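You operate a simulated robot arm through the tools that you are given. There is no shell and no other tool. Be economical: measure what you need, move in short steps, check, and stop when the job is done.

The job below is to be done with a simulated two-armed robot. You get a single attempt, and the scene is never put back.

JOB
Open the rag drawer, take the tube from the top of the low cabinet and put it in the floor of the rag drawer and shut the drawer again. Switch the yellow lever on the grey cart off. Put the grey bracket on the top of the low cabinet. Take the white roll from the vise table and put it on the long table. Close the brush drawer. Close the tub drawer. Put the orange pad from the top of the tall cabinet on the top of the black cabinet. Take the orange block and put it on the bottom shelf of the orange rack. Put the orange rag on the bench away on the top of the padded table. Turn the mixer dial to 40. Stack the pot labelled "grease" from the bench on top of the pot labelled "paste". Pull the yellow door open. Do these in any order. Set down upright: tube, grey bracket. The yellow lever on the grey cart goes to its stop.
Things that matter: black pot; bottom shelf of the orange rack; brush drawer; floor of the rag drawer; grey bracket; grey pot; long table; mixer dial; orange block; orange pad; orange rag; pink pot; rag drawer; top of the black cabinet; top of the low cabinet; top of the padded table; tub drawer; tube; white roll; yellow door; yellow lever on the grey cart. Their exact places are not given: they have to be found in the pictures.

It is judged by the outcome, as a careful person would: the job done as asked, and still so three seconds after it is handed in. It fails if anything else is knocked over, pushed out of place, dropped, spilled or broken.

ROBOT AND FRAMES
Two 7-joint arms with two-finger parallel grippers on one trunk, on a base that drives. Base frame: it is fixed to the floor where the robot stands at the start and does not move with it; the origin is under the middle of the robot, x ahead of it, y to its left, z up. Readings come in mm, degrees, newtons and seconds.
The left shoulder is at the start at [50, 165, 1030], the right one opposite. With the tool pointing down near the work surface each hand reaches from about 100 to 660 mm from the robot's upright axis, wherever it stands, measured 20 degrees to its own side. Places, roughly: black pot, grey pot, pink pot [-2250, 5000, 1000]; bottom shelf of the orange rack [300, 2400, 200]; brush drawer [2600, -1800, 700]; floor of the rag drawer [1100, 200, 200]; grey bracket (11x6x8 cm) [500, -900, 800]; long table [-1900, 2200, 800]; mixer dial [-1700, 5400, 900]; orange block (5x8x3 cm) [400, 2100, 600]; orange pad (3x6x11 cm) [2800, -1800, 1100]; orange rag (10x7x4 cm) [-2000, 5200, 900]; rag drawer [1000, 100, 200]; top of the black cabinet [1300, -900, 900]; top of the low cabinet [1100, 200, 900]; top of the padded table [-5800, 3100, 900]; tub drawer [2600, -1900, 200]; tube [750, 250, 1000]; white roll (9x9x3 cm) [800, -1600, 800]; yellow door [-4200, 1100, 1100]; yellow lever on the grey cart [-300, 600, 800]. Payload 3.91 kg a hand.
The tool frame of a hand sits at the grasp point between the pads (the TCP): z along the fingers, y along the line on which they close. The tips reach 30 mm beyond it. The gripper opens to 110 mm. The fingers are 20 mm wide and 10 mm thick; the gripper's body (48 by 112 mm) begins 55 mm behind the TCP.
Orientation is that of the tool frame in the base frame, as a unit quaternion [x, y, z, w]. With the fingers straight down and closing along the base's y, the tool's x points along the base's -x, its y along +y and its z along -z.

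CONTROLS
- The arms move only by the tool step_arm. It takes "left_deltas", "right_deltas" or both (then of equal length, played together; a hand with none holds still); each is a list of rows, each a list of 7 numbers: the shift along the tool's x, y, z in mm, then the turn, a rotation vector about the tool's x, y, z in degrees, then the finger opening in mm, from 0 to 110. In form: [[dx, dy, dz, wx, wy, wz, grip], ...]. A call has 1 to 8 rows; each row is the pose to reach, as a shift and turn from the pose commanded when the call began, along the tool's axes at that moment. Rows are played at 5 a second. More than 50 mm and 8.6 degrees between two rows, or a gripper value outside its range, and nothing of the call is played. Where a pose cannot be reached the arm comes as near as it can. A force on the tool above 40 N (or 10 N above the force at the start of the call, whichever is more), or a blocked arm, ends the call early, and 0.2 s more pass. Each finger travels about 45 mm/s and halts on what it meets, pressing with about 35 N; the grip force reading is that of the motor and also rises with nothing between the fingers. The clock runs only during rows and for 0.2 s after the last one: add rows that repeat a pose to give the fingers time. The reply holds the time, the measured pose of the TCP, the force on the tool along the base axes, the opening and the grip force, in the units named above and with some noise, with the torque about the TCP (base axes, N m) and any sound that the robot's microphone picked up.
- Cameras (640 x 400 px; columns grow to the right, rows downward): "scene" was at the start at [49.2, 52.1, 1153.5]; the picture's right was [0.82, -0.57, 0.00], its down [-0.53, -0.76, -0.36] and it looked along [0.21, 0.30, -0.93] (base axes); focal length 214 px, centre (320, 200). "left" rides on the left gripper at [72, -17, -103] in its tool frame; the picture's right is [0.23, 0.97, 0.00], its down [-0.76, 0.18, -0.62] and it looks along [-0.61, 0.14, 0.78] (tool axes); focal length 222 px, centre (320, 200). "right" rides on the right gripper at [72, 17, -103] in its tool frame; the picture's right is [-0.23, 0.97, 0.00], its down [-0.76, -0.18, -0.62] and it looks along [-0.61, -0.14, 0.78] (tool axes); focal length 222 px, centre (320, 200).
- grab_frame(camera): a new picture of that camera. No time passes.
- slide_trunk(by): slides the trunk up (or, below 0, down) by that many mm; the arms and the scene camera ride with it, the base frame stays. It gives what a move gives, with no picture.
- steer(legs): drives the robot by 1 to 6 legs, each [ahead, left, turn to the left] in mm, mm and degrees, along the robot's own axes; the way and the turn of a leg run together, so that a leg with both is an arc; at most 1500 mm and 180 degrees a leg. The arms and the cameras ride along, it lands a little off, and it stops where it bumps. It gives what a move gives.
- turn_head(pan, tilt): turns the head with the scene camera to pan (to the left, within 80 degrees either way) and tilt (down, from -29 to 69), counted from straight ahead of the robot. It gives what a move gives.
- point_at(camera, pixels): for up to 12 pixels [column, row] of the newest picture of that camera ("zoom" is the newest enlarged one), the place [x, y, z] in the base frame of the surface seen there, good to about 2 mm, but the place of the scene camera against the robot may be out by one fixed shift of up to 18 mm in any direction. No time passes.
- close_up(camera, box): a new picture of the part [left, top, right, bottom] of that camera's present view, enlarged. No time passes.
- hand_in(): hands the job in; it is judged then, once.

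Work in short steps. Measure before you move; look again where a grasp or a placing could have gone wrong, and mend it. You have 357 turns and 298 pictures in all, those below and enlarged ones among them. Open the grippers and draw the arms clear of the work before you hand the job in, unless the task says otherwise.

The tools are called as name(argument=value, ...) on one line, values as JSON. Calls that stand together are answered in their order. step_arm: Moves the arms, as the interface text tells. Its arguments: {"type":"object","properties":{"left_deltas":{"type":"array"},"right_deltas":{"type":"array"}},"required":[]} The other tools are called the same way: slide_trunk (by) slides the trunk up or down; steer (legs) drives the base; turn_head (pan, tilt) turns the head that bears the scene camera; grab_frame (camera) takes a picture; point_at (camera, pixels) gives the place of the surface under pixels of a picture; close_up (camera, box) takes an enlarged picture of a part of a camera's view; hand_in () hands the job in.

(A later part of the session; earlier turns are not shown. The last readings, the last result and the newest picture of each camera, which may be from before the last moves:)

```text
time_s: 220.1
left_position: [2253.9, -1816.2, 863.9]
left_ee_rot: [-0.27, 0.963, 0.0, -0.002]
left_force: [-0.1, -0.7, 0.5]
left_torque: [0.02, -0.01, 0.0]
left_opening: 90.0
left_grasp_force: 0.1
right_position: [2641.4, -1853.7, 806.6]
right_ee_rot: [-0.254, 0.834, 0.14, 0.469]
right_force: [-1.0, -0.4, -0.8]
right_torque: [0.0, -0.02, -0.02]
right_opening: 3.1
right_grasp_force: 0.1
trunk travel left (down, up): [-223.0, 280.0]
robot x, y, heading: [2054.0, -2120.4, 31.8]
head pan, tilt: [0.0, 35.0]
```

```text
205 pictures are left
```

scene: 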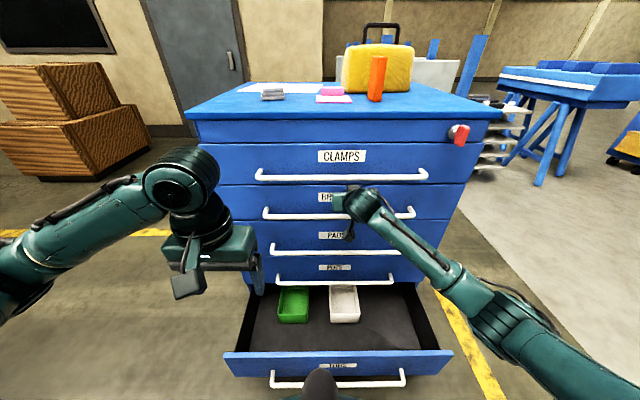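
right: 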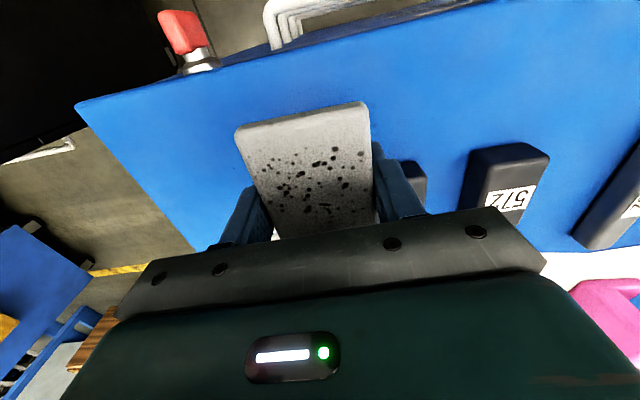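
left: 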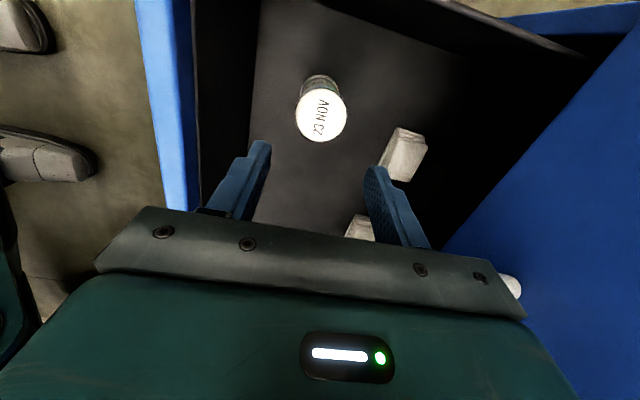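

Almost flush; push gently 15 mm more until it stops.

steer(legs=[[14, 0, 0]])

point_at(camera="scene", pixels=[[340, 156], [300, 197], [420, 195], [335, 236], [335, 267], [380, 205]])

```text
time_s: 220.9
left_position: [2258.2, -1813.4, 864.5]
left_ee_rot: [-0.269, 0.963, 0.0, -0.002]
left_force: [0.0, 0.0, -0.8]
left_torque: [-0.01, 0.01, -0.02]
left_opening: 90.3
left_grasp_force: 0.0
right_position: [2645.6, -1851.7, 808.8]
right_ee_rot: [-0.254, 0.835, 0.14, 0.468]
right_force: [-5.6, -5.6, 3.7]
right_torque: [-0.02, -0.09, -0.03]
right_opening: 3.5
right_grasp_force: 0.9
trunk travel left (down, up): [-223.0, 280.0]
robot x, y, heading: [2055.6, -2112.0, 31.4]
head pan, tilt: [0.0, 35.0]
stopped in leg 1: the force on the tool passed its limit at 56 N (the readings are from after the stop); the commanded pose is now the measured one
```

```text
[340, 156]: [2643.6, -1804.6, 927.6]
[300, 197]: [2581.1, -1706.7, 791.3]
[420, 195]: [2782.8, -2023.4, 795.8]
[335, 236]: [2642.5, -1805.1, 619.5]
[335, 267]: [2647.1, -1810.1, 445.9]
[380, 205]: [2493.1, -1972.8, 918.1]
```

Brush drawer flush (n≈1270). I back off 240 mm, lower the trunk fully, and move the right hand down to the tub drawer's panel height.

steer(legs=[[-250, 0, 0]])

slide_trunk(by=-220)

step_arm(right_deltas=[[40, 0, 18, 0, 0, 0, 3], [80, 0, 37, 0, 0, 0, 3], [120, 0, 56, 0, 0, 0, 3], [160, 0, 75, 0, 0, 0, 3], [200, 0, 94, 0, 0, 0, 3], [240, 0, 112, 0, 0, 0, 3]])

grab_frame(camera="scene")

```text
time_s: 222.7
left_position: [2045.8, -1943.4, 863.2]
left_ee_rot: [-0.271, 0.963, 0.0, -0.003]
left_force: [0.2, 0.0, 0.0]
left_torque: [0.0, -0.01, 0.0]
left_opening: 89.9
left_grasp_force: 0.1
right_position: [2433.4, -1982.4, 806.4]
right_ee_rot: [-0.254, 0.836, 0.139, 0.467]
right_force: [0.8, -0.2, 0.3]
right_torque: [0.0, 0.04, 0.0]
right_opening: 3.0
right_grasp_force: 0.0
trunk travel left (down, up): [-223.0, 280.0]
robot x, y, heading: [1847.4, -2249.5, 31.7]
head pan, tilt: [0.0, 35.0]
```

```text
time_s: 225.0
left_position: [2046.5, -1944.5, 643.3]
left_ee_rot: [-0.271, 0.963, 0.001, -0.002]
left_force: [0.3, -0.5, 0.1]
left_torque: [0.01, 0.01, -0.02]
left_opening: 90.0
left_grasp_force: 0.0
right_position: [2433.7, -1983.0, 585.9]
right_ee_rot: [-0.253, 0.836, 0.139, 0.467]
right_force: [0.1, 0.0, -0.6]
right_torque: [0.0, 0.03, 0.01]
right_opening: 3.1
right_grasp_force: 0.1
trunk travel left (down, up): [-3.0, 500.0]
robot x, y, heading: [1845.4, -2249.0, 31.4]
head pan, tilt: [0.0, 35.0]
```

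```text
time_s: 226.5
left_position: [2045.9, -1943.6, 641.8]
left_ee_rot: [-0.27, 0.963, 0.0, -0.002]
left_force: [0.2, -0.2, -0.4]
left_torque: [0.01, -0.03, 0.04]
left_opening: 89.9
left_grasp_force: 0.1
right_position: [2475.3, -2091.3, 317.2]
right_ee_rot: [-0.262, 0.828, 0.056, 0.492]
right_force: [-0.3, -0.2, 0.9]
right_torque: [-0.03, 0.02, 0.03]
right_opening: 3.2
right_grasp_force: 0.1
trunk travel left (down, up): [-3.0, 500.0]
robot x, y, heading: [1843.6, -2247.3, 31.8]
head pan, tilt: [0.0, 35.0]
stopped in row 6 (right hand): the arm was blocked; the commanded pose is now the measured one
```

```text
204 pictures are left
```

scene: 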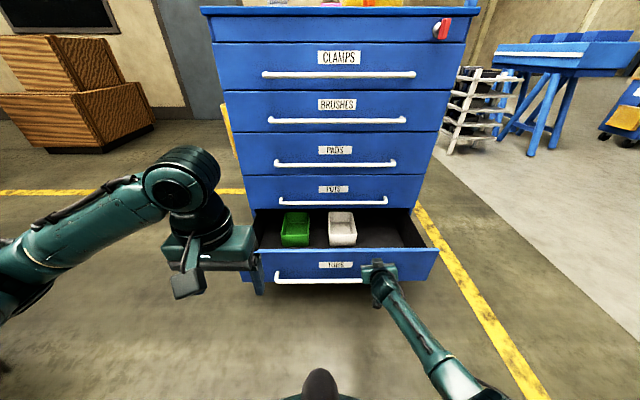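

The hand drifted right; I back 20 mm and strafe left 110 mm so it pushes nearer the drawer's middle, then push.

steer(legs=[[-20, 0, 0], [0, 110, 0], [120, 0, 0]])

grab_frame(camera="scene")

```text
time_s: 229.3
left_position: [2073.0, -1797.7, 644.9]
left_ee_rot: [-0.269, 0.963, 0.0, -0.002]
left_force: [1.1, 0.3, -0.5]
left_torque: [0.02, 0.02, -0.01]
left_opening: 90.2
left_grasp_force: 0.0
right_position: [2501.9, -1944.1, 320.5]
right_ee_rot: [-0.263, 0.829, 0.058, 0.491]
right_force: [-0.1, 0.4, -0.8]
right_torque: [0.02, 0.02, -0.05]
right_opening: 3.3
right_grasp_force: 0.1
trunk travel left (down, up): [-3.0, 500.0]
robot x, y, heading: [1878.5, -2099.5, 31.5]
head pan, tilt: [0.0, 35.0]
```

```text
203 pictures are left
```

scene: 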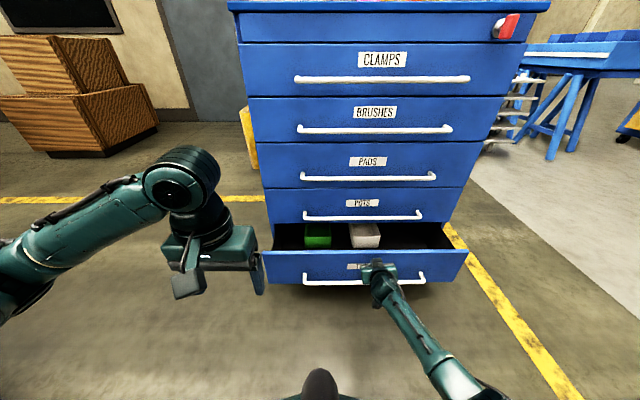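

Works. Push on 160 mm plus until it stops.

steer(legs=[[100, 0, 0], [60, 0, 0], [25, 0, 0]])

grab_frame(camera="scene")

point_at(camera="scene", pixels=[[350, 165], [300, 230], [300, 270], [440, 250], [350, 205], [350, 250]])

```text
time_s: 231.5
left_position: [2221.3, -1707.4, 644.8]
left_ee_rot: [-0.269, 0.963, 0.0, -0.001]
left_force: [-0.3, -0.5, -0.2]
left_torque: [0.01, -0.01, -0.03]
left_opening: 90.1
left_grasp_force: 0.2
right_position: [2646.9, -1854.6, 319.4]
right_ee_rot: [-0.262, 0.829, 0.056, 0.49]
right_force: [-4.2, -3.6, 2.3]
right_torque: [0.01, -0.03, 0.01]
right_opening: 2.5
right_grasp_force: 0.0
trunk travel left (down, up): [-3.0, 500.0]
robot x, y, heading: [2018.7, -2007.6, 31.4]
head pan, tilt: [0.0, 35.0]
stopped in leg 3: the force on the tool passed its limit at 177 N (the readings are from after the stop); the commanded pose is now the measured one
```

```text
202 pictures are left
```

scene: 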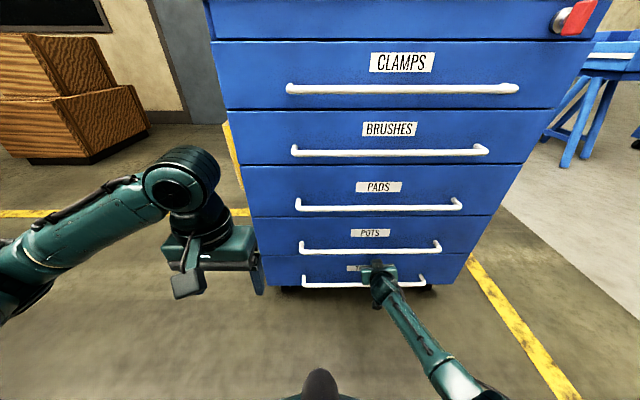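

```text
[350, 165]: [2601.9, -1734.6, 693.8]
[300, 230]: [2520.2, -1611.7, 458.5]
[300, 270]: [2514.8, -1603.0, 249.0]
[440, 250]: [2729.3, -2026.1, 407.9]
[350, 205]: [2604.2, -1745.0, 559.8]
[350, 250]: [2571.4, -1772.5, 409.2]
```

Tub drawer flush too. I back off, raise the trunk 450 mm and return the right hand to tool-down.

steer(legs=[[-200, 0, 0]])

slide_trunk(by=450)

step_arm(right_deltas=[[-30, 0, -35, 0, 7.5, 0, 20], [-60, 0, -70, 0, 15, 0, 40], [-95, 0, -100, 0, 22.5, 0, 60], [-130, 0, -125, 0, 30, 0, 70], [-165, 0, -150, 0, 37.5, 0, 70], [-200, 0, -170, 0, 45, 0, 70], [-235, 0, -190, 0, 52.5, 0, 70], [-270, 0, -205, 0, 60, 0, 70]])

grab_frame(camera="scene")

```text
time_s: 233.1
left_position: [2049.9, -1813.4, 642.8]
left_ee_rot: [-0.27, 0.963, 0.0, -0.002]
left_force: [0.2, 0.6, -0.6]
left_torque: [-0.04, 0.01, -0.01]
left_opening: 90.0
left_grasp_force: 0.0
right_position: [2476.4, -1962.3, 318.5]
right_ee_rot: [-0.261, 0.83, 0.055, 0.49]
right_force: [-1.7, 0.4, 1.0]
right_torque: [-0.02, 0.01, -0.06]
right_opening: 3.1
right_grasp_force: 0.0
trunk travel left (down, up): [-3.0, 500.0]
robot x, y, heading: [1850.9, -2116.9, 31.7]
head pan, tilt: [0.0, 35.0]
```

```text
refused: 450 is not a number from -400 to 400
```

```text
time_s: 234.9
left_position: [2048.5, -1812.9, 643.6]
left_ee_rot: [-0.269, 0.963, 0.0, -0.002]
left_force: [0.1, 0.0, -0.5]
left_torque: [0.01, 0.05, 0.01]
left_opening: 90.0
left_grasp_force: 0.0
right_position: [2441.5, -1919.7, 647.5]
right_ee_rot: [-0.255, 0.963, -0.082, 0.008]
right_force: [0.2, -0.4, -0.2]
right_torque: [-0.01, 0.0, 0.0]
right_opening: 70.1
right_grasp_force: 0.0
right hand out of reach, approached as far as the arm can: row 7, 8
trunk travel left (down, up): [-3.0, 500.0]
robot x, y, heading: [1847.5, -2113.6, 31.5]
head pan, tilt: [0.0, 35.0]
```

```text
201 pictures are left
```

scene: 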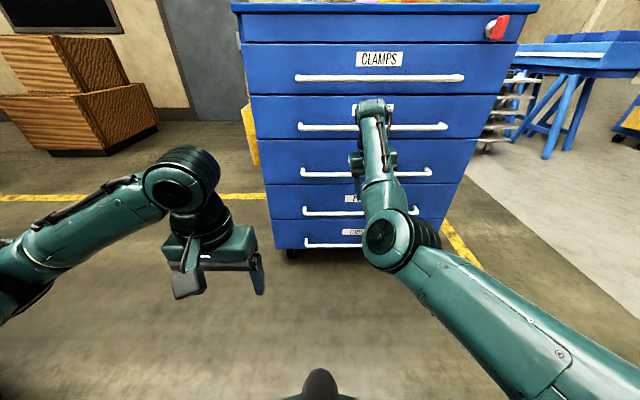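

I straighten the right hand and pull it back 230 mm before raising the trunk.

step_arm(right_deltas=[[40, 0, 0, -3, -0.5, -0.7, 70], [80, 0, 0, -6, -1, -1.4, 70], [120, 0, 0, -9.3, -1.7, -2, 70], [160, 0, 0, -9.3, -1.7, -2, 70], [200, 0, 0, -9.3, -1.7, -2, 70], [230, 0, 0, -9.3, -1.7, -2, 70]])

slide_trunk(by=400)

slide_trunk(by=80)

grab_frame(camera="scene")

```text
time_s: 236.3
left_position: [2050.2, -1813.9, 643.3]
left_ee_rot: [-0.269, 0.963, 0.001, -0.002]
left_force: [0.8, -0.3, 0.7]
left_torque: [0.01, 0.04, 0.0]
left_opening: 90.0
left_grasp_force: 0.0
right_position: [2422.0, -1944.8, 567.3]
right_ee_rot: [-0.273, 0.962, -0.001, 0.001]
right_force: [0.9, 0.2, 0.3]
right_torque: [0.0, 0.01, 0.0]
right_opening: 70.0
right_grasp_force: 0.0
right hand out of reach, approached as far as the arm can: row 1, 2, 3, 4, 5, 6
trunk travel left (down, up): [-3.0, 500.0]
robot x, y, heading: [1849.5, -2113.2, 31.4]
head pan, tilt: [0.0, 35.0]
```

```text
time_s: 240.1
left_position: [2049.0, -1812.5, 1043.4]
left_ee_rot: [-0.269, 0.963, 0.001, -0.002]
left_force: [0.3, 0.0, -0.7]
left_torque: [-0.01, -0.01, 0.04]
left_opening: 89.8
left_grasp_force: 0.1
right_position: [2421.7, -1945.6, 966.7]
right_ee_rot: [-0.272, 0.962, -0.001, 0.0]
right_force: [-1.1, -0.2, 0.0]
right_torque: [0.01, 0.02, -0.01]
right_opening: 70.2
right_grasp_force: 0.1
trunk travel left (down, up): [-403.0, 100.0]
robot x, y, heading: [1851.4, -2114.3, 31.6]
head pan, tilt: [0.0, 35.0]
```

```text
time_s: 241.3
left_position: [2049.7, -1814.0, 1123.9]
left_ee_rot: [-0.268, 0.963, -0.001, -0.002]
left_force: [0.1, 0.8, 0.0]
left_torque: [0.01, 0.03, 0.0]
left_opening: 90.0
left_grasp_force: 0.1
right_position: [2423.2, -1944.5, 1047.5]
right_ee_rot: [-0.273, 0.962, 0.0, 0.002]
right_force: [0.3, -0.1, 0.5]
right_torque: [0.0, 0.05, 0.01]
right_opening: 69.8
right_grasp_force: 0.1
trunk travel left (down, up): [-483.0, 20.0]
robot x, y, heading: [1848.2, -2115.4, 31.5]
head pan, tilt: [0.0, 35.0]
```

```text
200 pictures are left
```

scene: 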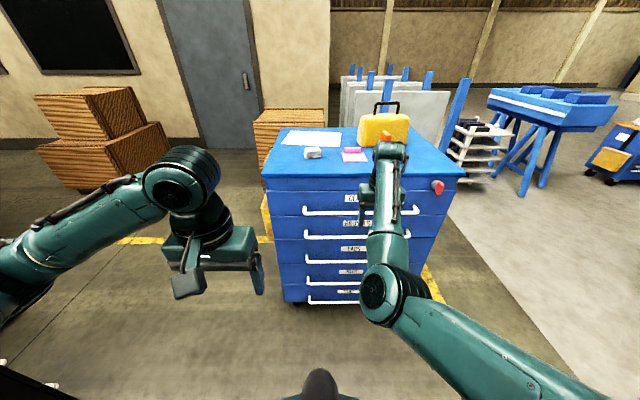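

I test the arm with a small upward move to see where its commanded pose is.

step_arm(right_deltas=[[0, 0, -30, 0, 0, 0, 70], [0, 0, -60, 0, 0, 0, 70]])

grab_frame(camera="right")

```text
time_s: 241.9
left_position: [2048.1, -1812.7, 1123.0]
left_ee_rot: [-0.269, 0.963, 0.001, -0.002]
left_force: [0.0, 0.0, -0.2]
left_torque: [0.01, 0.0, -0.01]
left_opening: 90.1
left_grasp_force: 0.0
right_position: [2442.8, -1936.3, 1098.4]
right_ee_rot: [-0.273, 0.962, 0.001, 0.002]
right_force: [0.0, -0.9, 0.1]
right_torque: [0.0, -0.01, 0.02]
right_opening: 69.9
right_grasp_force: 0.2
right hand out of reach, approached as far as the arm can: row 1, 2
trunk travel left (down, up): [-483.0, 20.0]
robot x, y, heading: [1846.9, -2117.9, 31.7]
head pan, tilt: [0.0, 35.0]
```

```text
199 pictures are left
```

right: 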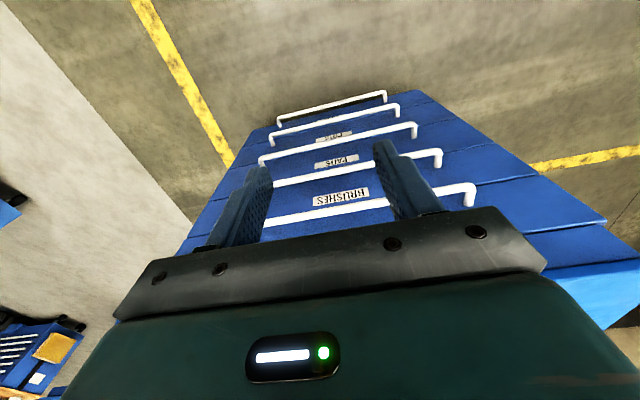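

The arm's solver seems stuck on a bad elbow branch. I command it outward to where it is, then rightward, to unfold.

step_arm(right_deltas=[[-50, -30, 0, 0, 0, 0, 70], [-100, -60, 0, 0, 0, 0, 70], [-150, -90, 0, 0, 0, 0, 70], [-190, -120, 0, 0, 0, 0, 70], [-190, -160, 0, 0, 0, 0, 70], [-190, -200, 0, 0, 0, 0, 70]])

grab_frame(camera="scene")

```text
refused: row 1 steps farther than a row can; nothing moved
```

```text
198 pictures are left
```

scene: 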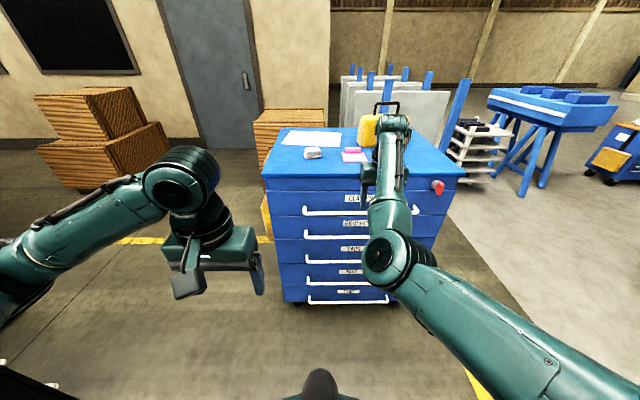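

Smaller steps: outward and to the right.

step_arm(right_deltas=[[-40, -20, 0, 0, 0, 0, 70], [-80, -40, 0, 0, 0, 0, 70], [-120, -65, 0, 0, 0, 0, 70], [-155, -95, 0, 0, 0, 0, 70], [-170, -135, 0, 0, 0, 0, 70], [-170, -180, 0, 0, 0, 0, 70]])

grab_frame(camera="scene")

```text
time_s: 243.3
left_position: [2049.4, -1813.0, 1124.1]
left_ee_rot: [-0.269, 0.963, 0.0, -0.002]
left_force: [0.8, 0.2, 0.2]
left_torque: [0.02, 0.02, -0.04]
left_opening: 90.0
left_grasp_force: 0.1
right_position: [2554.0, -2003.2, 1110.2]
right_ee_rot: [-0.274, 0.962, -0.001, 0.001]
right_force: [0.5, -0.8, 0.7]
right_torque: [0.01, -0.02, -0.03]
right_opening: 70.2
right_grasp_force: 0.0
right hand out of reach, approached as far as the arm can: row 2, 3, 4, 5, 6
trunk travel left (down, up): [-483.0, 20.0]
robot x, y, heading: [1852.0, -2114.5, 31.5]
head pan, tilt: [0.0, 35.0]
```

```text
197 pictures are left
```

scene: 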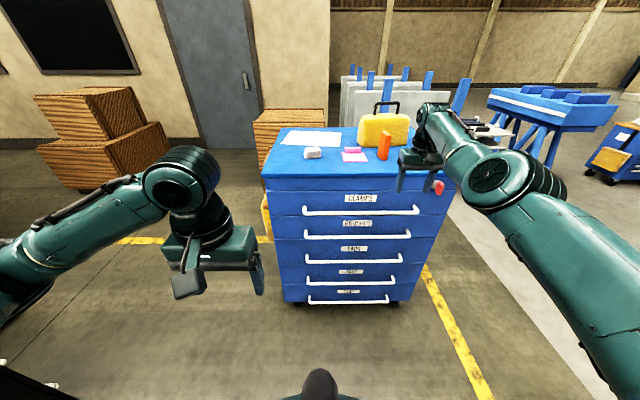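

The elbow is out to the right now. I pull the hand back.

step_arm(right_deltas=[[45, 10, -10, 0, 0, 0, 70], [90, 20, -20, 0, 0, 0, 70], [135, 30, -30, 0, 0, 0, 70], [180, 40, -40, 0, 0, 0, 70], [225, 50, -60, 0, 0, 0, 70], [270, 60, -80, 0, 0, 0, 70], [310, 70, -80, 0, 0, 0, 70]])

grab_frame(camera="scene")

```text
refused: row 5 steps farther than a row can; nothing moved
```

```text
196 pictures are left
```

scene: 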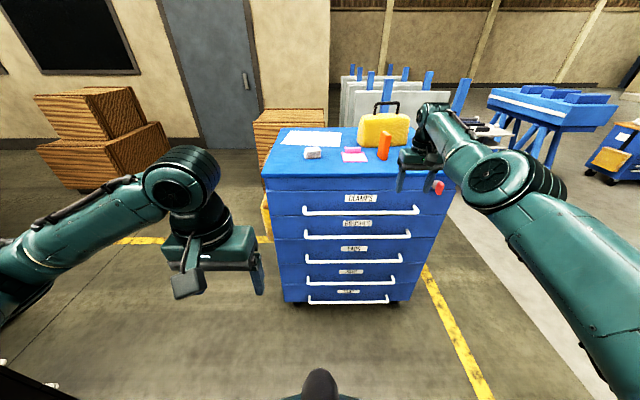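

step_arm(right_deltas=[[40, 8, -8, 0, 0, 0, 70], [80, 16, -16, 0, 0, 0, 70], [120, 24, -24, 0, 0, 0, 70], [160, 32, -32, 0, 0, 0, 70], [200, 40, -45, 0, 0, 0, 70], [240, 48, -60, 0, 0, 0, 70], [280, 56, -75, 0, 0, 0, 70]])

```text
time_s: 244.9
left_position: [2049.0, -1813.6, 1123.8]
left_ee_rot: [-0.269, 0.963, 0.001, -0.002]
left_force: [0.1, -0.8, -0.2]
left_torque: [-0.01, 0.01, 0.01]
left_opening: 90.0
left_grasp_force: 0.0
right_position: [2435.9, -2182.5, 1172.0]
right_ee_rot: [-0.273, 0.962, -0.001, 0.001]
right_force: [-0.8, 0.7, -0.4]
right_torque: [0.02, 0.05, -0.01]
right_opening: 70.1
right_grasp_force: 0.1
right hand out of reach, approached as far as the arm can: row 3, 4, 5, 6, 7
trunk travel left (down, up): [-483.0, 20.0]
robot x, y, heading: [1849.7, -2113.0, 31.4]
head pan, tilt: [0.0, 35.0]
```

Let me look at the arm now and then nudge it back toward its original pose.

step_arm(right_deltas=[[0, 0, 20, 0, 0, 0, 70], [10, 10, 40, 0, 0, 0, 70], [20, 20, 60, 0, 0, 0, 70], [30, 30, 80, 0, 0, 0, 70]])

grab_frame(camera="scene")

```text
time_s: 245.9
left_position: [2050.2, -1813.8, 1124.6]
left_ee_rot: [-0.268, 0.963, -0.001, -0.001]
left_force: [-0.6, 0.1, 0.3]
left_torque: [0.04, -0.01, -0.01]
left_opening: 90.0
left_grasp_force: 0.1
right_position: [2424.1, -2186.6, 1082.5]
right_ee_rot: [-0.272, 0.962, 0.0, 0.002]
right_force: [-0.1, 0.4, 0.6]
right_torque: [-0.02, 0.01, -0.03]
right_opening: 69.8
right_grasp_force: 0.0
right hand out of reach, approached as far as the arm can: row 2, 3, 4
trunk travel left (down, up): [-483.0, 20.0]
robot x, y, heading: [1846.7, -2112.2, 31.6]
head pan, tilt: [0.0, 35.0]
```

```text
195 pictures are left
```

scene: 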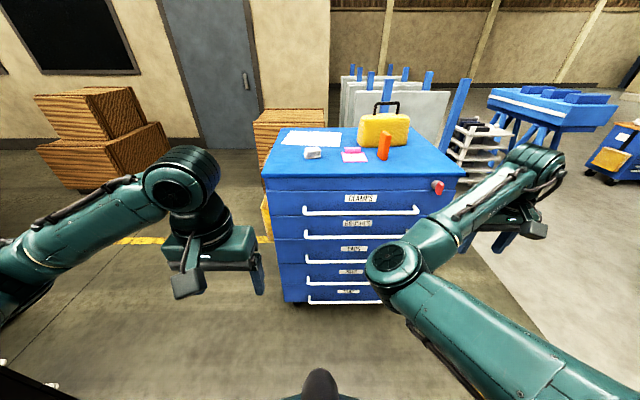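

The elbow is folded to the inside. I try to unfold: extend forward-left to a nearly straight arm.

step_arm(right_deltas=[[-30, 30, 0, 0, 0, 0, 70], [-60, 60, 0, 0, 0, 0, 70], [-90, 92, 0, 0, 0, 0, 70], [-115, 130, 0, 0, 0, 0, 70], [-140, 168, 0, 0, 0, 0, 70], [-160, 208, 0, 0, 0, 0, 70], [-180, 248, 0, 0, 0, 0, 70], [-190, 290, 0, 0, 0, 0, 70]])

grab_frame(camera="scene")

```text
time_s: 247.7
left_position: [2047.6, -1814.2, 1125.3]
left_ee_rot: [-0.27, 0.963, 0.001, -0.001]
left_force: [0.3, -0.3, -0.1]
left_torque: [0.04, -0.02, -0.02]
left_opening: 89.8
left_grasp_force: 0.1
right_position: [2431.7, -1839.6, 1079.4]
right_ee_rot: [-0.271, 0.963, 0.001, 0.0]
right_force: [-2.3, 1.0, -2.0]
right_torque: [0.0, -0.1, -0.01]
right_opening: 70.1
right_grasp_force: 0.1
right hand out of reach, approached as far as the arm can: row 1, 2, 3, 4
trunk travel left (down, up): [-483.0, 20.0]
robot x, y, heading: [1854.6, -2115.4, 31.4]
head pan, tilt: [0.0, 35.0]
```

```text
194 pictures are left
```

scene: 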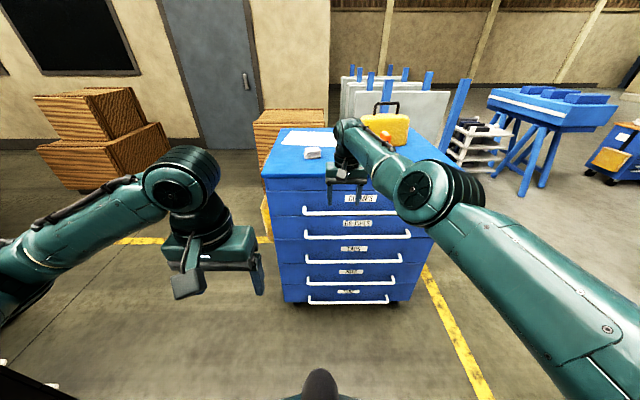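

Elbow is to the right and the pose is in reach. Now retract straight back.

step_arm(right_deltas=[[40, 0, 0, 0, 0, 0, 70], [80, 0, 0, 0, 0, 0, 70], [120, -10, 0, 0, 0, 0, 70], [160, -20, 0, 0, 0, 0, 70], [200, -30, 0, 0, 0, 0, 70], [240, -40, 0, 0, 0, 0, 70], [270, -50, 0, 0, 0, 0, 70]])

grab_frame(camera="scene")

```text
time_s: 249.3
left_position: [2049.3, -1812.1, 1123.9]
left_ee_rot: [-0.269, 0.963, 0.001, -0.002]
left_force: [0.4, 0.7, 0.2]
left_torque: [-0.02, 0.0, 0.0]
left_opening: 90.1
left_grasp_force: 0.0
right_position: [2411.7, -1821.1, 1081.2]
right_ee_rot: [-0.273, 0.962, -0.001, 0.002]
right_force: [0.0, 0.6, 0.4]
right_torque: [0.04, -0.01, 0.0]
right_opening: 69.7
right_grasp_force: 0.1
right hand out of reach, approached as far as the arm can: row 1, 2, 3, 4, 5, 6, 7
trunk travel left (down, up): [-483.0, 20.0]
robot x, y, heading: [1848.3, -2115.3, 31.6]
head pan, tilt: [0.0, 35.0]
```

```text
193 pictures are left
```

scene: 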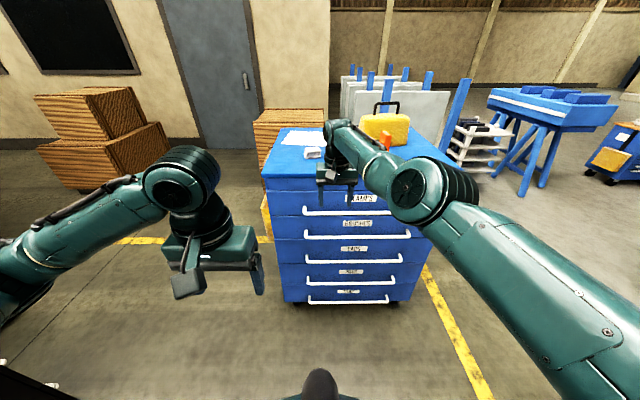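

Retracting hits a joint limit. I go back to the reachable command and roll the tool −60°, then retry retraction.

step_arm(right_deltas=[[-45, 0, 0, 0, 0, 0, 70], [-90, 0, 0, 0, 0, 0, 70], [-135, 0, 0, 0, 0, 0, 70], [-180, 0, 0, 0, 0, 0, 70], [-220, 0, 0, 0, 0, 0, 70], [-250, 0, 0, 0, 0, -8, 70], [-250, 0, 0, 0, 0, -16, 70], [-250, 0, 0, 0, 0, -24, 70]])

step_arm(right_deltas=[[0, 0, 0, 0, 0, -8, 70], [0, 0, 0, 0, 0, -16, 70], [0, 0, 0, 0, 0, -24, 70], [0, 0, 0, 0, 0, -32, 70], [0, 0, 0, 0, 0, -40, 70]])

```text
time_s: 251.1
left_position: [2049.6, -1814.1, 1124.2]
left_ee_rot: [-0.269, 0.963, 0.001, -0.002]
left_force: [-0.8, -0.5, 0.2]
left_torque: [0.01, 0.01, 0.0]
left_opening: 90.0
left_grasp_force: 0.1
right_position: [2454.5, -1865.1, 1104.9]
right_ee_rot: [-0.467, 0.884, -0.001, 0.001]
right_force: [-0.2, -0.8, 0.1]
right_torque: [-0.02, -0.02, 0.0]
right_opening: 70.0
right_grasp_force: 0.0
right hand out of reach, approached as far as the arm can: row 1, 2, 3, 4, 5, 6, 7, 8
trunk travel left (down, up): [-483.0, 20.0]
robot x, y, heading: [1846.3, -2117.5, 31.5]
head pan, tilt: [0.0, 35.0]
```

```text
time_s: 252.3
left_position: [2049.0, -1813.2, 1123.1]
left_ee_rot: [-0.269, 0.963, 0.0, -0.002]
left_force: [-0.4, -0.1, 0.3]
left_torque: [0.02, -0.02, 0.02]
left_opening: 90.2
left_grasp_force: 0.2
right_position: [2452.7, -1861.1, 1102.2]
right_ee_rot: [0.742, -0.67, 0.001, -0.001]
right_force: [-0.2, 0.3, -0.3]
right_torque: [-0.01, -0.02, 0.0]
right_opening: 70.0
right_grasp_force: 0.1
trunk travel left (down, up): [-483.0, 20.0]
robot x, y, heading: [1845.7, -2119.1, 31.8]
head pan, tilt: [0.0, 35.0]
```

Now in reach. Try to retract 130 mm in this roll.

step_arm(right_deltas=[[17, 36, 0, 0, 0, 0, 70], [34, 72, 0, 0, 0, 0, 70], [52, 108, 0, 0, 0, 0, 70], [70, 144, 0, 0, 0, 0, 70], [87, 180, 0, 0, 0, 0, 70]])

grab_frame(camera="scene")

```text
time_s: 253.5
left_position: [2047.8, -1813.4, 1123.6]
left_ee_rot: [-0.268, 0.963, 0.0, -0.002]
left_force: [-0.5, -0.1, 0.6]
left_torque: [-0.01, 0.0, 0.0]
left_opening: 89.9
left_grasp_force: 0.1
right_position: [2382.5, -1900.2, 1024.3]
right_ee_rot: [0.738, -0.675, 0.004, -0.003]
right_force: [-0.4, 0.2, 0.1]
right_torque: [0.01, 0.04, 0.0]
right_opening: 70.2
right_grasp_force: 0.1
right hand out of reach, approached as far as the arm can: row 2, 3, 4, 5
trunk travel left (down, up): [-483.0, 20.0]
robot x, y, heading: [1847.2, -2116.6, 31.8]
head pan, tilt: [0.0, 35.0]
```

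```text
192 pictures are left
```

scene: 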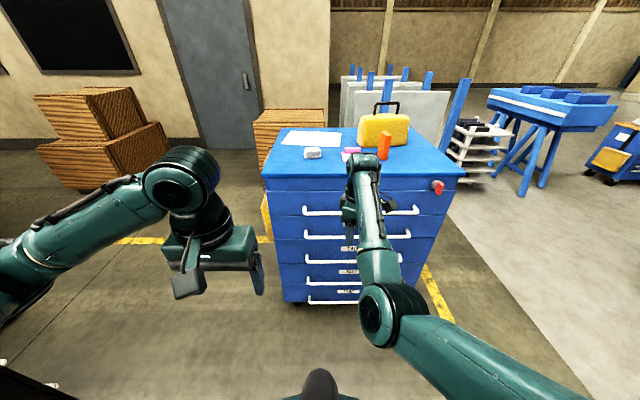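

The elbow is low and inside. I lower the hand ~330 mm so that the arm straightens, then it can refold properly.

step_arm(right_deltas=[[0, 0, 45, 0, 0, 0, 70], [0, 0, 90, 0, 0, 0, 70], [0, 0, 135, 0, 0, 0, 70], [0, 0, 180, 0, 0, 0, 70], [0, 0, 225, 0, 0, 0, 70], [0, 0, 270, 0, 0, 0, 70], [0, 0, 315, 0, 0, 0, 70], [0, 0, 350, 0, 0, 0, 70]])

grab_frame(camera="scene")

```text
time_s: 255.3
left_position: [2048.7, -1813.5, 1123.5]
left_ee_rot: [-0.268, 0.963, 0.0, -0.001]
left_force: [1.0, 1.3, 0.3]
left_torque: [0.0, 0.01, 0.01]
left_opening: 90.0
left_grasp_force: 0.1
right_position: [2366.2, -1914.5, 737.4]
right_ee_rot: [0.741, -0.672, 0.002, -0.001]
right_force: [0.4, -0.9, -1.3]
right_torque: [0.02, 0.01, 0.01]
right_opening: 70.0
right_grasp_force: 0.0
right hand out of reach, approached as far as the arm can: row 6, 7, 8
trunk travel left (down, up): [-483.0, 20.0]
robot x, y, heading: [1845.0, -2114.6, 31.6]
head pan, tilt: [0.0, 35.0]
```

```text
191 pictures are left
```

scene: 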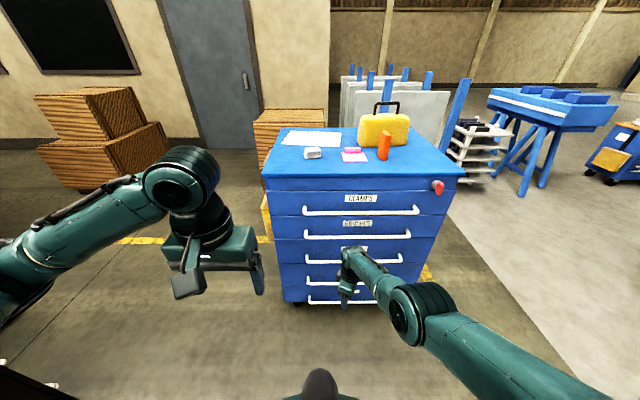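

Nearly straight now. Retract 200 mm at this height.

step_arm(right_deltas=[[17, 36, 0, 0, 0, 0, 70], [34, 72, 0, 0, 0, 0, 70], [52, 108, 0, 0, 0, 0, 70], [70, 144, 0, 0, 0, 0, 70], [87, 180, 0, 0, 0, 0, 70]])

grab_frame(camera="scene")

```text
time_s: 256.5
left_position: [2049.1, -1813.5, 1125.1]
left_ee_rot: [-0.268, 0.963, 0.001, -0.002]
left_force: [-0.3, 0.7, 0.2]
left_torque: [0.0, 0.01, -0.03]
left_opening: 90.0
left_grasp_force: 0.1
right_position: [2199.4, -2024.9, 736.3]
right_ee_rot: [0.741, -0.671, 0.007, -0.002]
right_force: [0.0, 0.4, -0.6]
right_torque: [0.01, 0.0, 0.03]
right_opening: 70.0
right_grasp_force: 0.0
trunk travel left (down, up): [-483.0, 20.0]
robot x, y, heading: [1850.2, -2115.1, 31.4]
head pan, tilt: [0.0, 35.0]
```

```text
190 pictures are left
```

scene: 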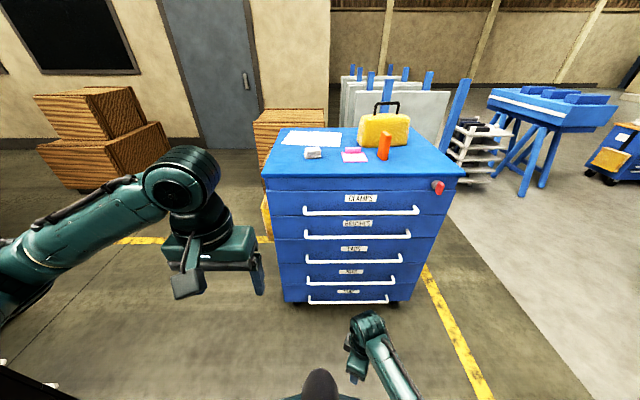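

Reachable and retracted (fwd 345). I roll back to neutral and then raise.

step_arm(right_deltas=[[0, 0, 0, 0, 0, 8, 70], [0, 0, 0, 0, 0, 16, 70], [0, 0, 0, 0, 0, 24, 70], [0, 0, 0, 0, 0, 32, 70], [0, 0, 0, 0, 0, 40, 70], [0, 0, 0, 0, 0, 48, 70], [0, 0, 0, 0, 0, 56, 70], [0, 0, 0, 0, 0, 63.5, 70]])

step_arm(right_deltas=[[0, -10, -45, 0, 0, 0, 70], [0, -20, -90, 0, 0, 0, 70], [0, -30, -135, 0, 0, 0, 70], [0, -40, -180, 0, 0, 0, 70], [0, -50, -225, 0, 0, 0, 70], [0, -60, -270, 0, 0, 0, 70], [0, -60, -315, 0, 0, 0, 70], [0, -60, -360, 0, 0, 0, 70]])

grab_frame(camera="scene")

```text
time_s: 258.2
left_position: [2049.2, -1813.4, 1124.0]
left_ee_rot: [-0.269, 0.963, 0.001, -0.002]
left_force: [-0.4, -0.3, 0.1]
left_torque: [-0.03, 0.0, -0.01]
left_opening: 89.8
left_grasp_force: 0.0
right_position: [2243.7, -2086.3, 728.7]
right_ee_rot: [-0.319, 0.945, -0.071, 0.026]
right_force: [-0.6, 0.3, -0.4]
right_torque: [0.02, -0.02, -0.01]
right_opening: 70.0
right_grasp_force: 0.2
trunk travel left (down, up): [-483.0, 20.0]
robot x, y, heading: [1847.0, -2116.7, 31.4]
head pan, tilt: [0.0, 35.0]
stopped in row 8 (right hand): the arm was blocked; the commanded pose is now the measured one
```

```text
time_s: 259.3
left_position: [2050.5, -1813.9, 1124.0]
left_ee_rot: [-0.269, 0.963, 0.0, -0.002]
left_force: [0.8, -0.6, 1.0]
left_torque: [0.0, -0.03, 0.01]
left_opening: 89.9
left_grasp_force: 0.1
right_position: [2301.0, -2191.6, 916.3]
right_ee_rot: [-0.309, 0.925, -0.216, 0.049]
right_force: [-0.2, 1.1, 0.0]
right_torque: [-0.03, 0.0, -0.02]
right_opening: 70.0
right_grasp_force: 0.1
right hand out of reach, approached as far as the arm can: row 5
trunk travel left (down, up): [-483.0, 20.0]
robot x, y, heading: [1847.1, -2115.8, 31.6]
head pan, tilt: [0.0, 35.0]
stopped in row 5 (right hand): the arm was blocked; the commanded pose is now the measured one
```

```text
189 pictures are left
```

scene: 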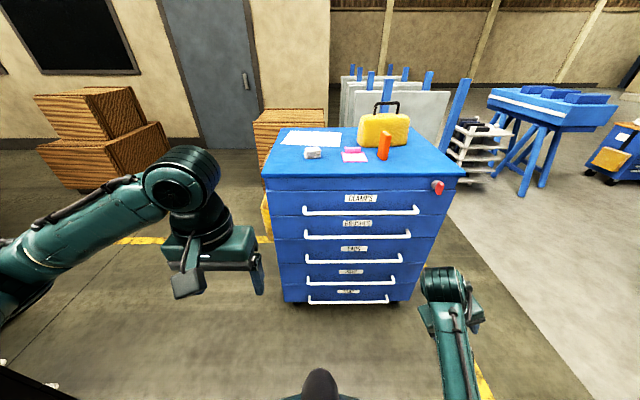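

Neutral is past a joint limit in this elbow branch, so I'll park the right arm and work with the left. I raise the left hand and measure the pad and surroundings.

step_arm(left_deltas=[[0, 0, -45, 0, 0, 0, 80], [0, 0, -90, 0, 0, 0, 70], [0, 0, -115, 0, 0, 0, 70]])

close_up(camera="scene", box=[330, 90, 540, 210])

point_at(camera="zoom", pixels=[[165, 130], [165, 150], [155, 180], [130, 120], [230, 110], [170, 195], [410, 150], [460, 110], [330, 290], [180, 150]])

```text
time_s: 260.1
left_position: [2046.1, -1812.3, 1242.2]
left_ee_rot: [-0.269, 0.963, 0.0, -0.003]
left_force: [-0.2, -0.1, -0.1]
left_torque: [0.01, -0.03, 0.03]
left_opening: 70.0
left_grasp_force: 0.0
right_position: [2301.1, -2192.6, 914.6]
right_ee_rot: [-0.309, 0.925, -0.217, 0.049]
right_force: [0.4, 0.5, 0.3]
right_torque: [-0.02, 0.01, 0.02]
right_opening: 70.1
right_grasp_force: 0.1
trunk travel left (down, up): [-483.0, 20.0]
robot x, y, heading: [1849.2, -2112.6, 31.3]
head pan, tilt: [0.0, 35.0]
```

```text
3.05 times, centred on (435, 150) of scene
```

zoom: 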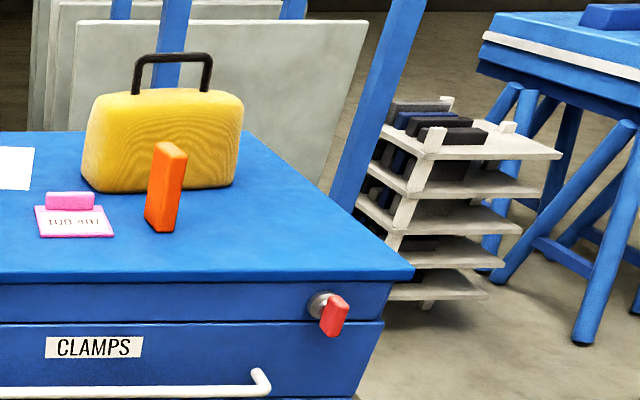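

```text
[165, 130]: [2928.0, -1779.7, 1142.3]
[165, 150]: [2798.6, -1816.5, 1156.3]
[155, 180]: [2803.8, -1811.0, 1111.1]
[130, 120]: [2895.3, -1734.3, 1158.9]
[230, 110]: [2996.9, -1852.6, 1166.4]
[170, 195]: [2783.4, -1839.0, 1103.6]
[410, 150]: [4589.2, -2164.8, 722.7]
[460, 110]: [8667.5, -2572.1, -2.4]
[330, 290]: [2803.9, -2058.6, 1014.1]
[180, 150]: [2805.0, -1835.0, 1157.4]
```

Pad top ≈(2814,−1830,1161). I drive closer.

steer(legs=[[380, -300, 0]])

grab_frame(camera="scene")

```text
time_s: 263.3
left_position: [2521.6, -1868.6, 1241.9]
left_ee_rot: [-0.273, 0.962, 0.001, -0.002]
left_force: [-0.3, -0.7, -0.3]
left_torque: [-0.01, 0.0, 0.02]
left_opening: 70.1
left_grasp_force: 0.0
right_position: [2780.4, -2244.5, 913.8]
right_ee_rot: [-0.313, 0.923, -0.217, 0.05]
right_force: [-0.1, 1.0, 0.6]
right_torque: [0.01, 0.03, 0.01]
right_opening: 70.0
right_grasp_force: 0.0
trunk travel left (down, up): [-483.0, 20.0]
robot x, y, heading: [2324.2, -2175.1, 32.4]
head pan, tilt: [0.0, 35.0]
```

```text
187 pictures are left
```

scene: 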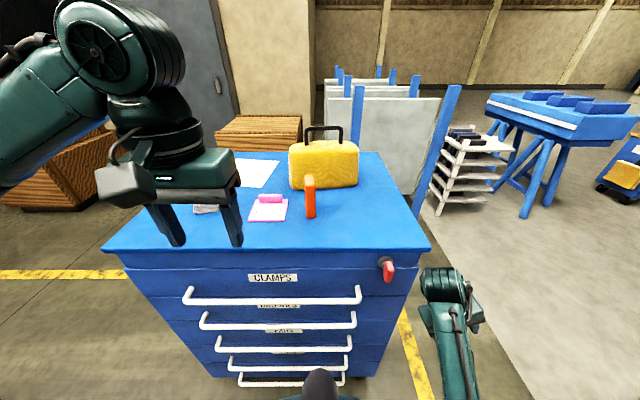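

Drive 40 mm more and move the left hand above the pad.

steer(legs=[[40, 0, 0]])

step_arm(left_deltas=[[-38, -20, 0, 0, 0, 0, 70], [-76, -40, 0, 0, 0, 0, 70], [-114, -60, 0, 0, 0, 0, 70], [-152, -80, 0, 0, 0, 0, 70], [-190, -100, 0, 0, 0, 0, 70], [-227, -122, 0, 0, 0, 0, 70], [-227, -122, 0, 0, 0, 0, 70]])

grab_frame(camera="left")

```text
time_s: 264.2
left_position: [2556.5, -1847.5, 1239.6]
left_ee_rot: [-0.274, 0.962, 0.0, -0.003]
left_force: [0.0, -0.1, 0.0]
left_torque: [-0.01, 0.04, 0.0]
left_opening: 70.2
left_grasp_force: 0.0
right_position: [2815.2, -2223.2, 913.5]
right_ee_rot: [-0.313, 0.924, -0.217, 0.049]
right_force: [-1.2, 0.5, -0.2]
right_torque: [-0.02, -0.02, 0.01]
right_opening: 69.9
right_grasp_force: 0.0
trunk travel left (down, up): [-483.0, 20.0]
robot x, y, heading: [2358.3, -2149.0, 32.2]
head pan, tilt: [0.0, 35.0]
```

```text
time_s: 265.8
left_position: [2811.8, -1831.5, 1239.0]
left_ee_rot: [-0.273, 0.962, 0.0, -0.002]
left_force: [-0.5, 0.1, 1.0]
left_torque: [0.0, -0.03, -0.04]
left_opening: 70.1
left_grasp_force: 0.0
right_position: [2813.5, -2223.5, 914.7]
right_ee_rot: [-0.314, 0.923, -0.216, 0.049]
right_force: [-0.4, -1.3, -0.2]
right_torque: [0.0, 0.02, 0.0]
right_opening: 69.9
right_grasp_force: 0.1
trunk travel left (down, up): [-483.0, 20.0]
robot x, y, heading: [2363.1, -2149.9, 32.1]
head pan, tilt: [0.0, 35.0]
```

```text
186 pictures are left
```

left: 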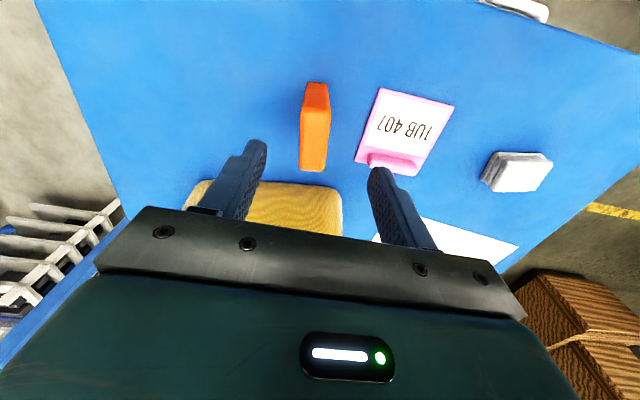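

point_at(camera="left", pixels=[[304, 108], [327, 108], [326, 168], [302, 168], [314, 140], [360, 160], [386, 95], [315, 88], [270, 200]])

```text
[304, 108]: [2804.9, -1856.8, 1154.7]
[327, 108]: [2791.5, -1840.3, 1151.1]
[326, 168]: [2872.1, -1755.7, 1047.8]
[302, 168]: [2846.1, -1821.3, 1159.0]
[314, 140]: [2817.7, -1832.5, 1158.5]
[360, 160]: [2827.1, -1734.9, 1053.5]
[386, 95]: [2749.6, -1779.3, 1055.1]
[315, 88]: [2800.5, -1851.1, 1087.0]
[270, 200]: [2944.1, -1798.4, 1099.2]
```

Pad centre (2818,−1831), turned ~8° left. I align, descend to z≈1118 and close.

step_arm(left_deltas=[[-5, -3, 0, 0, 0, -4, 64], [-5, -3, 30, 0, 0, -8, 64], [-5, -3, 70, 0, 0, -8, 64], [-5, -3, 105, 0, 0, -8, 64], [-5, -3, 121, 0, 0, -8, 64], [-5, -3, 121, 0, 0, -8, 30], [-5, -3, 121, 0, 0, -8, 10], [-5, -3, 121, 0, 0, -8, 10]])

step_arm(left_deltas=[[0, 0, -10, 0, 0, 0, 10], [0, 0, -40, 0, 0, 0, 10], [0, 0, -80, 0, 0, 0, 10], [0, 0, -100, 0, 0, 0, 10]])

grab_frame(camera="left")

```text
time_s: 267.6
left_position: [2818.1, -1831.6, 1117.9]
left_ee_rot: [-0.34, 0.94, 0.0, -0.002]
left_force: [1.2, -0.2, 1.7]
left_torque: [-0.03, -0.11, 0.01]
left_opening: 25.6
left_grasp_force: 32.6
right_position: [2813.3, -2223.5, 914.6]
right_ee_rot: [-0.313, 0.923, -0.218, 0.05]
right_force: [0.2, 0.2, -0.6]
right_torque: [0.0, -0.01, -0.01]
right_opening: 70.0
right_grasp_force: 0.1
trunk travel left (down, up): [-483.0, 20.0]
robot x, y, heading: [2359.6, -2150.3, 32.2]
head pan, tilt: [0.0, 35.0]
```

```text
time_s: 268.6
left_position: [2816.7, -1830.3, 1219.4]
left_ee_rot: [-0.339, 0.941, 0.0, -0.002]
left_force: [0.0, -0.4, -0.4]
left_torque: [-0.01, -0.01, 0.0]
left_opening: 25.7
left_grasp_force: 34.9
right_position: [2813.0, -2223.6, 913.8]
right_ee_rot: [-0.313, 0.923, -0.216, 0.05]
right_force: [-0.4, 1.3, 0.9]
right_torque: [0.03, -0.02, -0.02]
right_opening: 70.2
right_grasp_force: 0.1
trunk travel left (down, up): [-483.0, 20.0]
robot x, y, heading: [2363.7, -2153.9, 32.4]
head pan, tilt: [0.0, 35.0]
```

```text
185 pictures are left
```

left: 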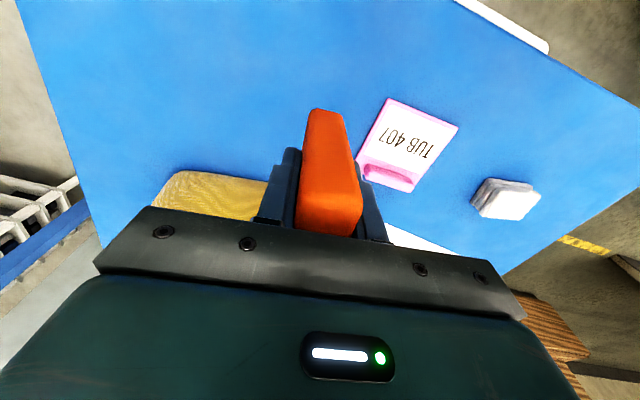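

Pad held. I retract, back off, and turn toward the black cabinet.

step_arm(left_deltas=[[45, 10, 0, 0, 0, 0, 10], [90, 20, 0, 0, 0, 0, 10], [135, 30, 0, 0, 0, 0, 10], [180, 40, 0, 0, 0, 0, 10], [220, 50, 0, 0, 0, 0, 10], [250, 60, 0, 0, 0, 0, 10]])

steer(legs=[[-420, 0, 0], [0, 0, 95]])

grab_frame(camera="scene")

```text
time_s: 270.0
left_position: [2587.3, -1946.3, 1219.6]
left_ee_rot: [-0.34, 0.94, 0.002, -0.002]
left_force: [0.3, 0.8, -1.6]
left_torque: [0.02, -0.01, 0.02]
left_opening: 25.5
left_grasp_force: 35.3
right_position: [2813.0, -2223.5, 915.3]
right_ee_rot: [-0.314, 0.923, -0.217, 0.051]
right_force: [-0.9, 0.0, -0.2]
right_torque: [0.0, -0.03, -0.02]
right_opening: 70.3
right_grasp_force: 0.0
trunk travel left (down, up): [-483.0, 20.0]
robot x, y, heading: [2360.3, -2150.4, 32.0]
head pan, tilt: [0.0, 35.0]
```

```text
time_s: 276.6
left_position: [1781.6, -2162.0, 1217.9]
left_ee_rot: [0.923, -0.386, 0.002, 0.001]
left_force: [0.3, 0.6, -1.0]
left_torque: [0.0, 0.01, 0.0]
left_opening: 25.6
left_grasp_force: 34.6
right_position: [2038.8, -1915.9, 914.5]
right_ee_rot: [0.892, -0.394, 0.11, -0.193]
right_force: [0.2, -0.2, -0.6]
right_torque: [-0.02, 0.01, -0.01]
right_opening: 69.8
right_grasp_force: 0.0
trunk travel left (down, up): [-483.0, 20.0]
robot x, y, heading: [2002.2, -2373.3, 126.9]
head pan, tilt: [0.0, 35.0]
```

```text
184 pictures are left
```

scene: 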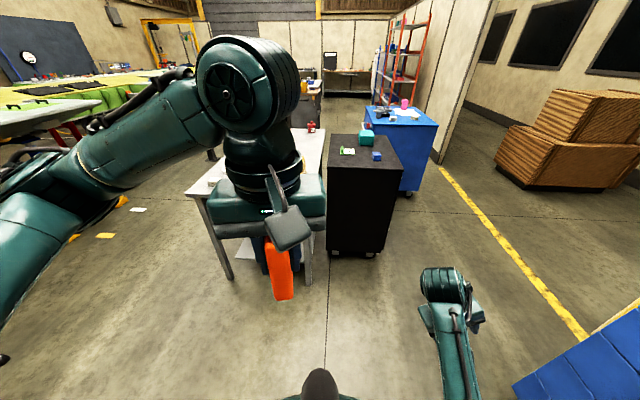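

Clear approach to the black cabinet's near side. Measure its top.

point_at(camera="scene", pixels=[[330, 166], [403, 168], [335, 140], [390, 137], [360, 160], [347, 150], [377, 156], [366, 140], [388, 165], [345, 165], [432, 165], [440, 195]])

close_up(camera="scene", box=[290, 90, 470, 210])

```text
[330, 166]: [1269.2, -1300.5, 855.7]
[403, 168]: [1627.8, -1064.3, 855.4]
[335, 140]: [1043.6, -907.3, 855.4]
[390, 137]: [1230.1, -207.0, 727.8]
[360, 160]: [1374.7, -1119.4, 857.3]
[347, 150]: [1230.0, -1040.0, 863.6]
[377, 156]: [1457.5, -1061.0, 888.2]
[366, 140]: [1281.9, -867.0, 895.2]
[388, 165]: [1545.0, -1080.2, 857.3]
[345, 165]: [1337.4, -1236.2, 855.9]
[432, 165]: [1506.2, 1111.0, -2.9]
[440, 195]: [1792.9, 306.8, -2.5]
```

```text
3.33 times, centred on (380, 150) of scene
```

zoom: 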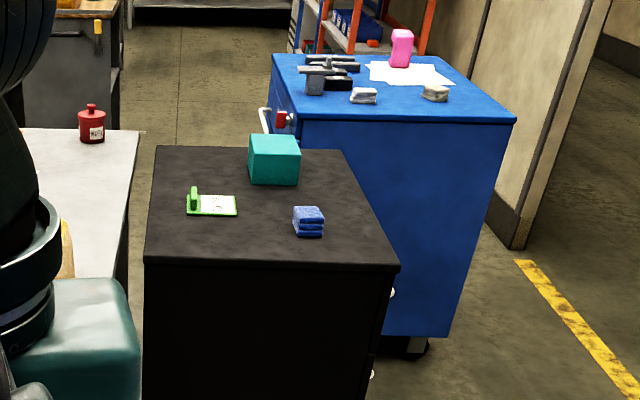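

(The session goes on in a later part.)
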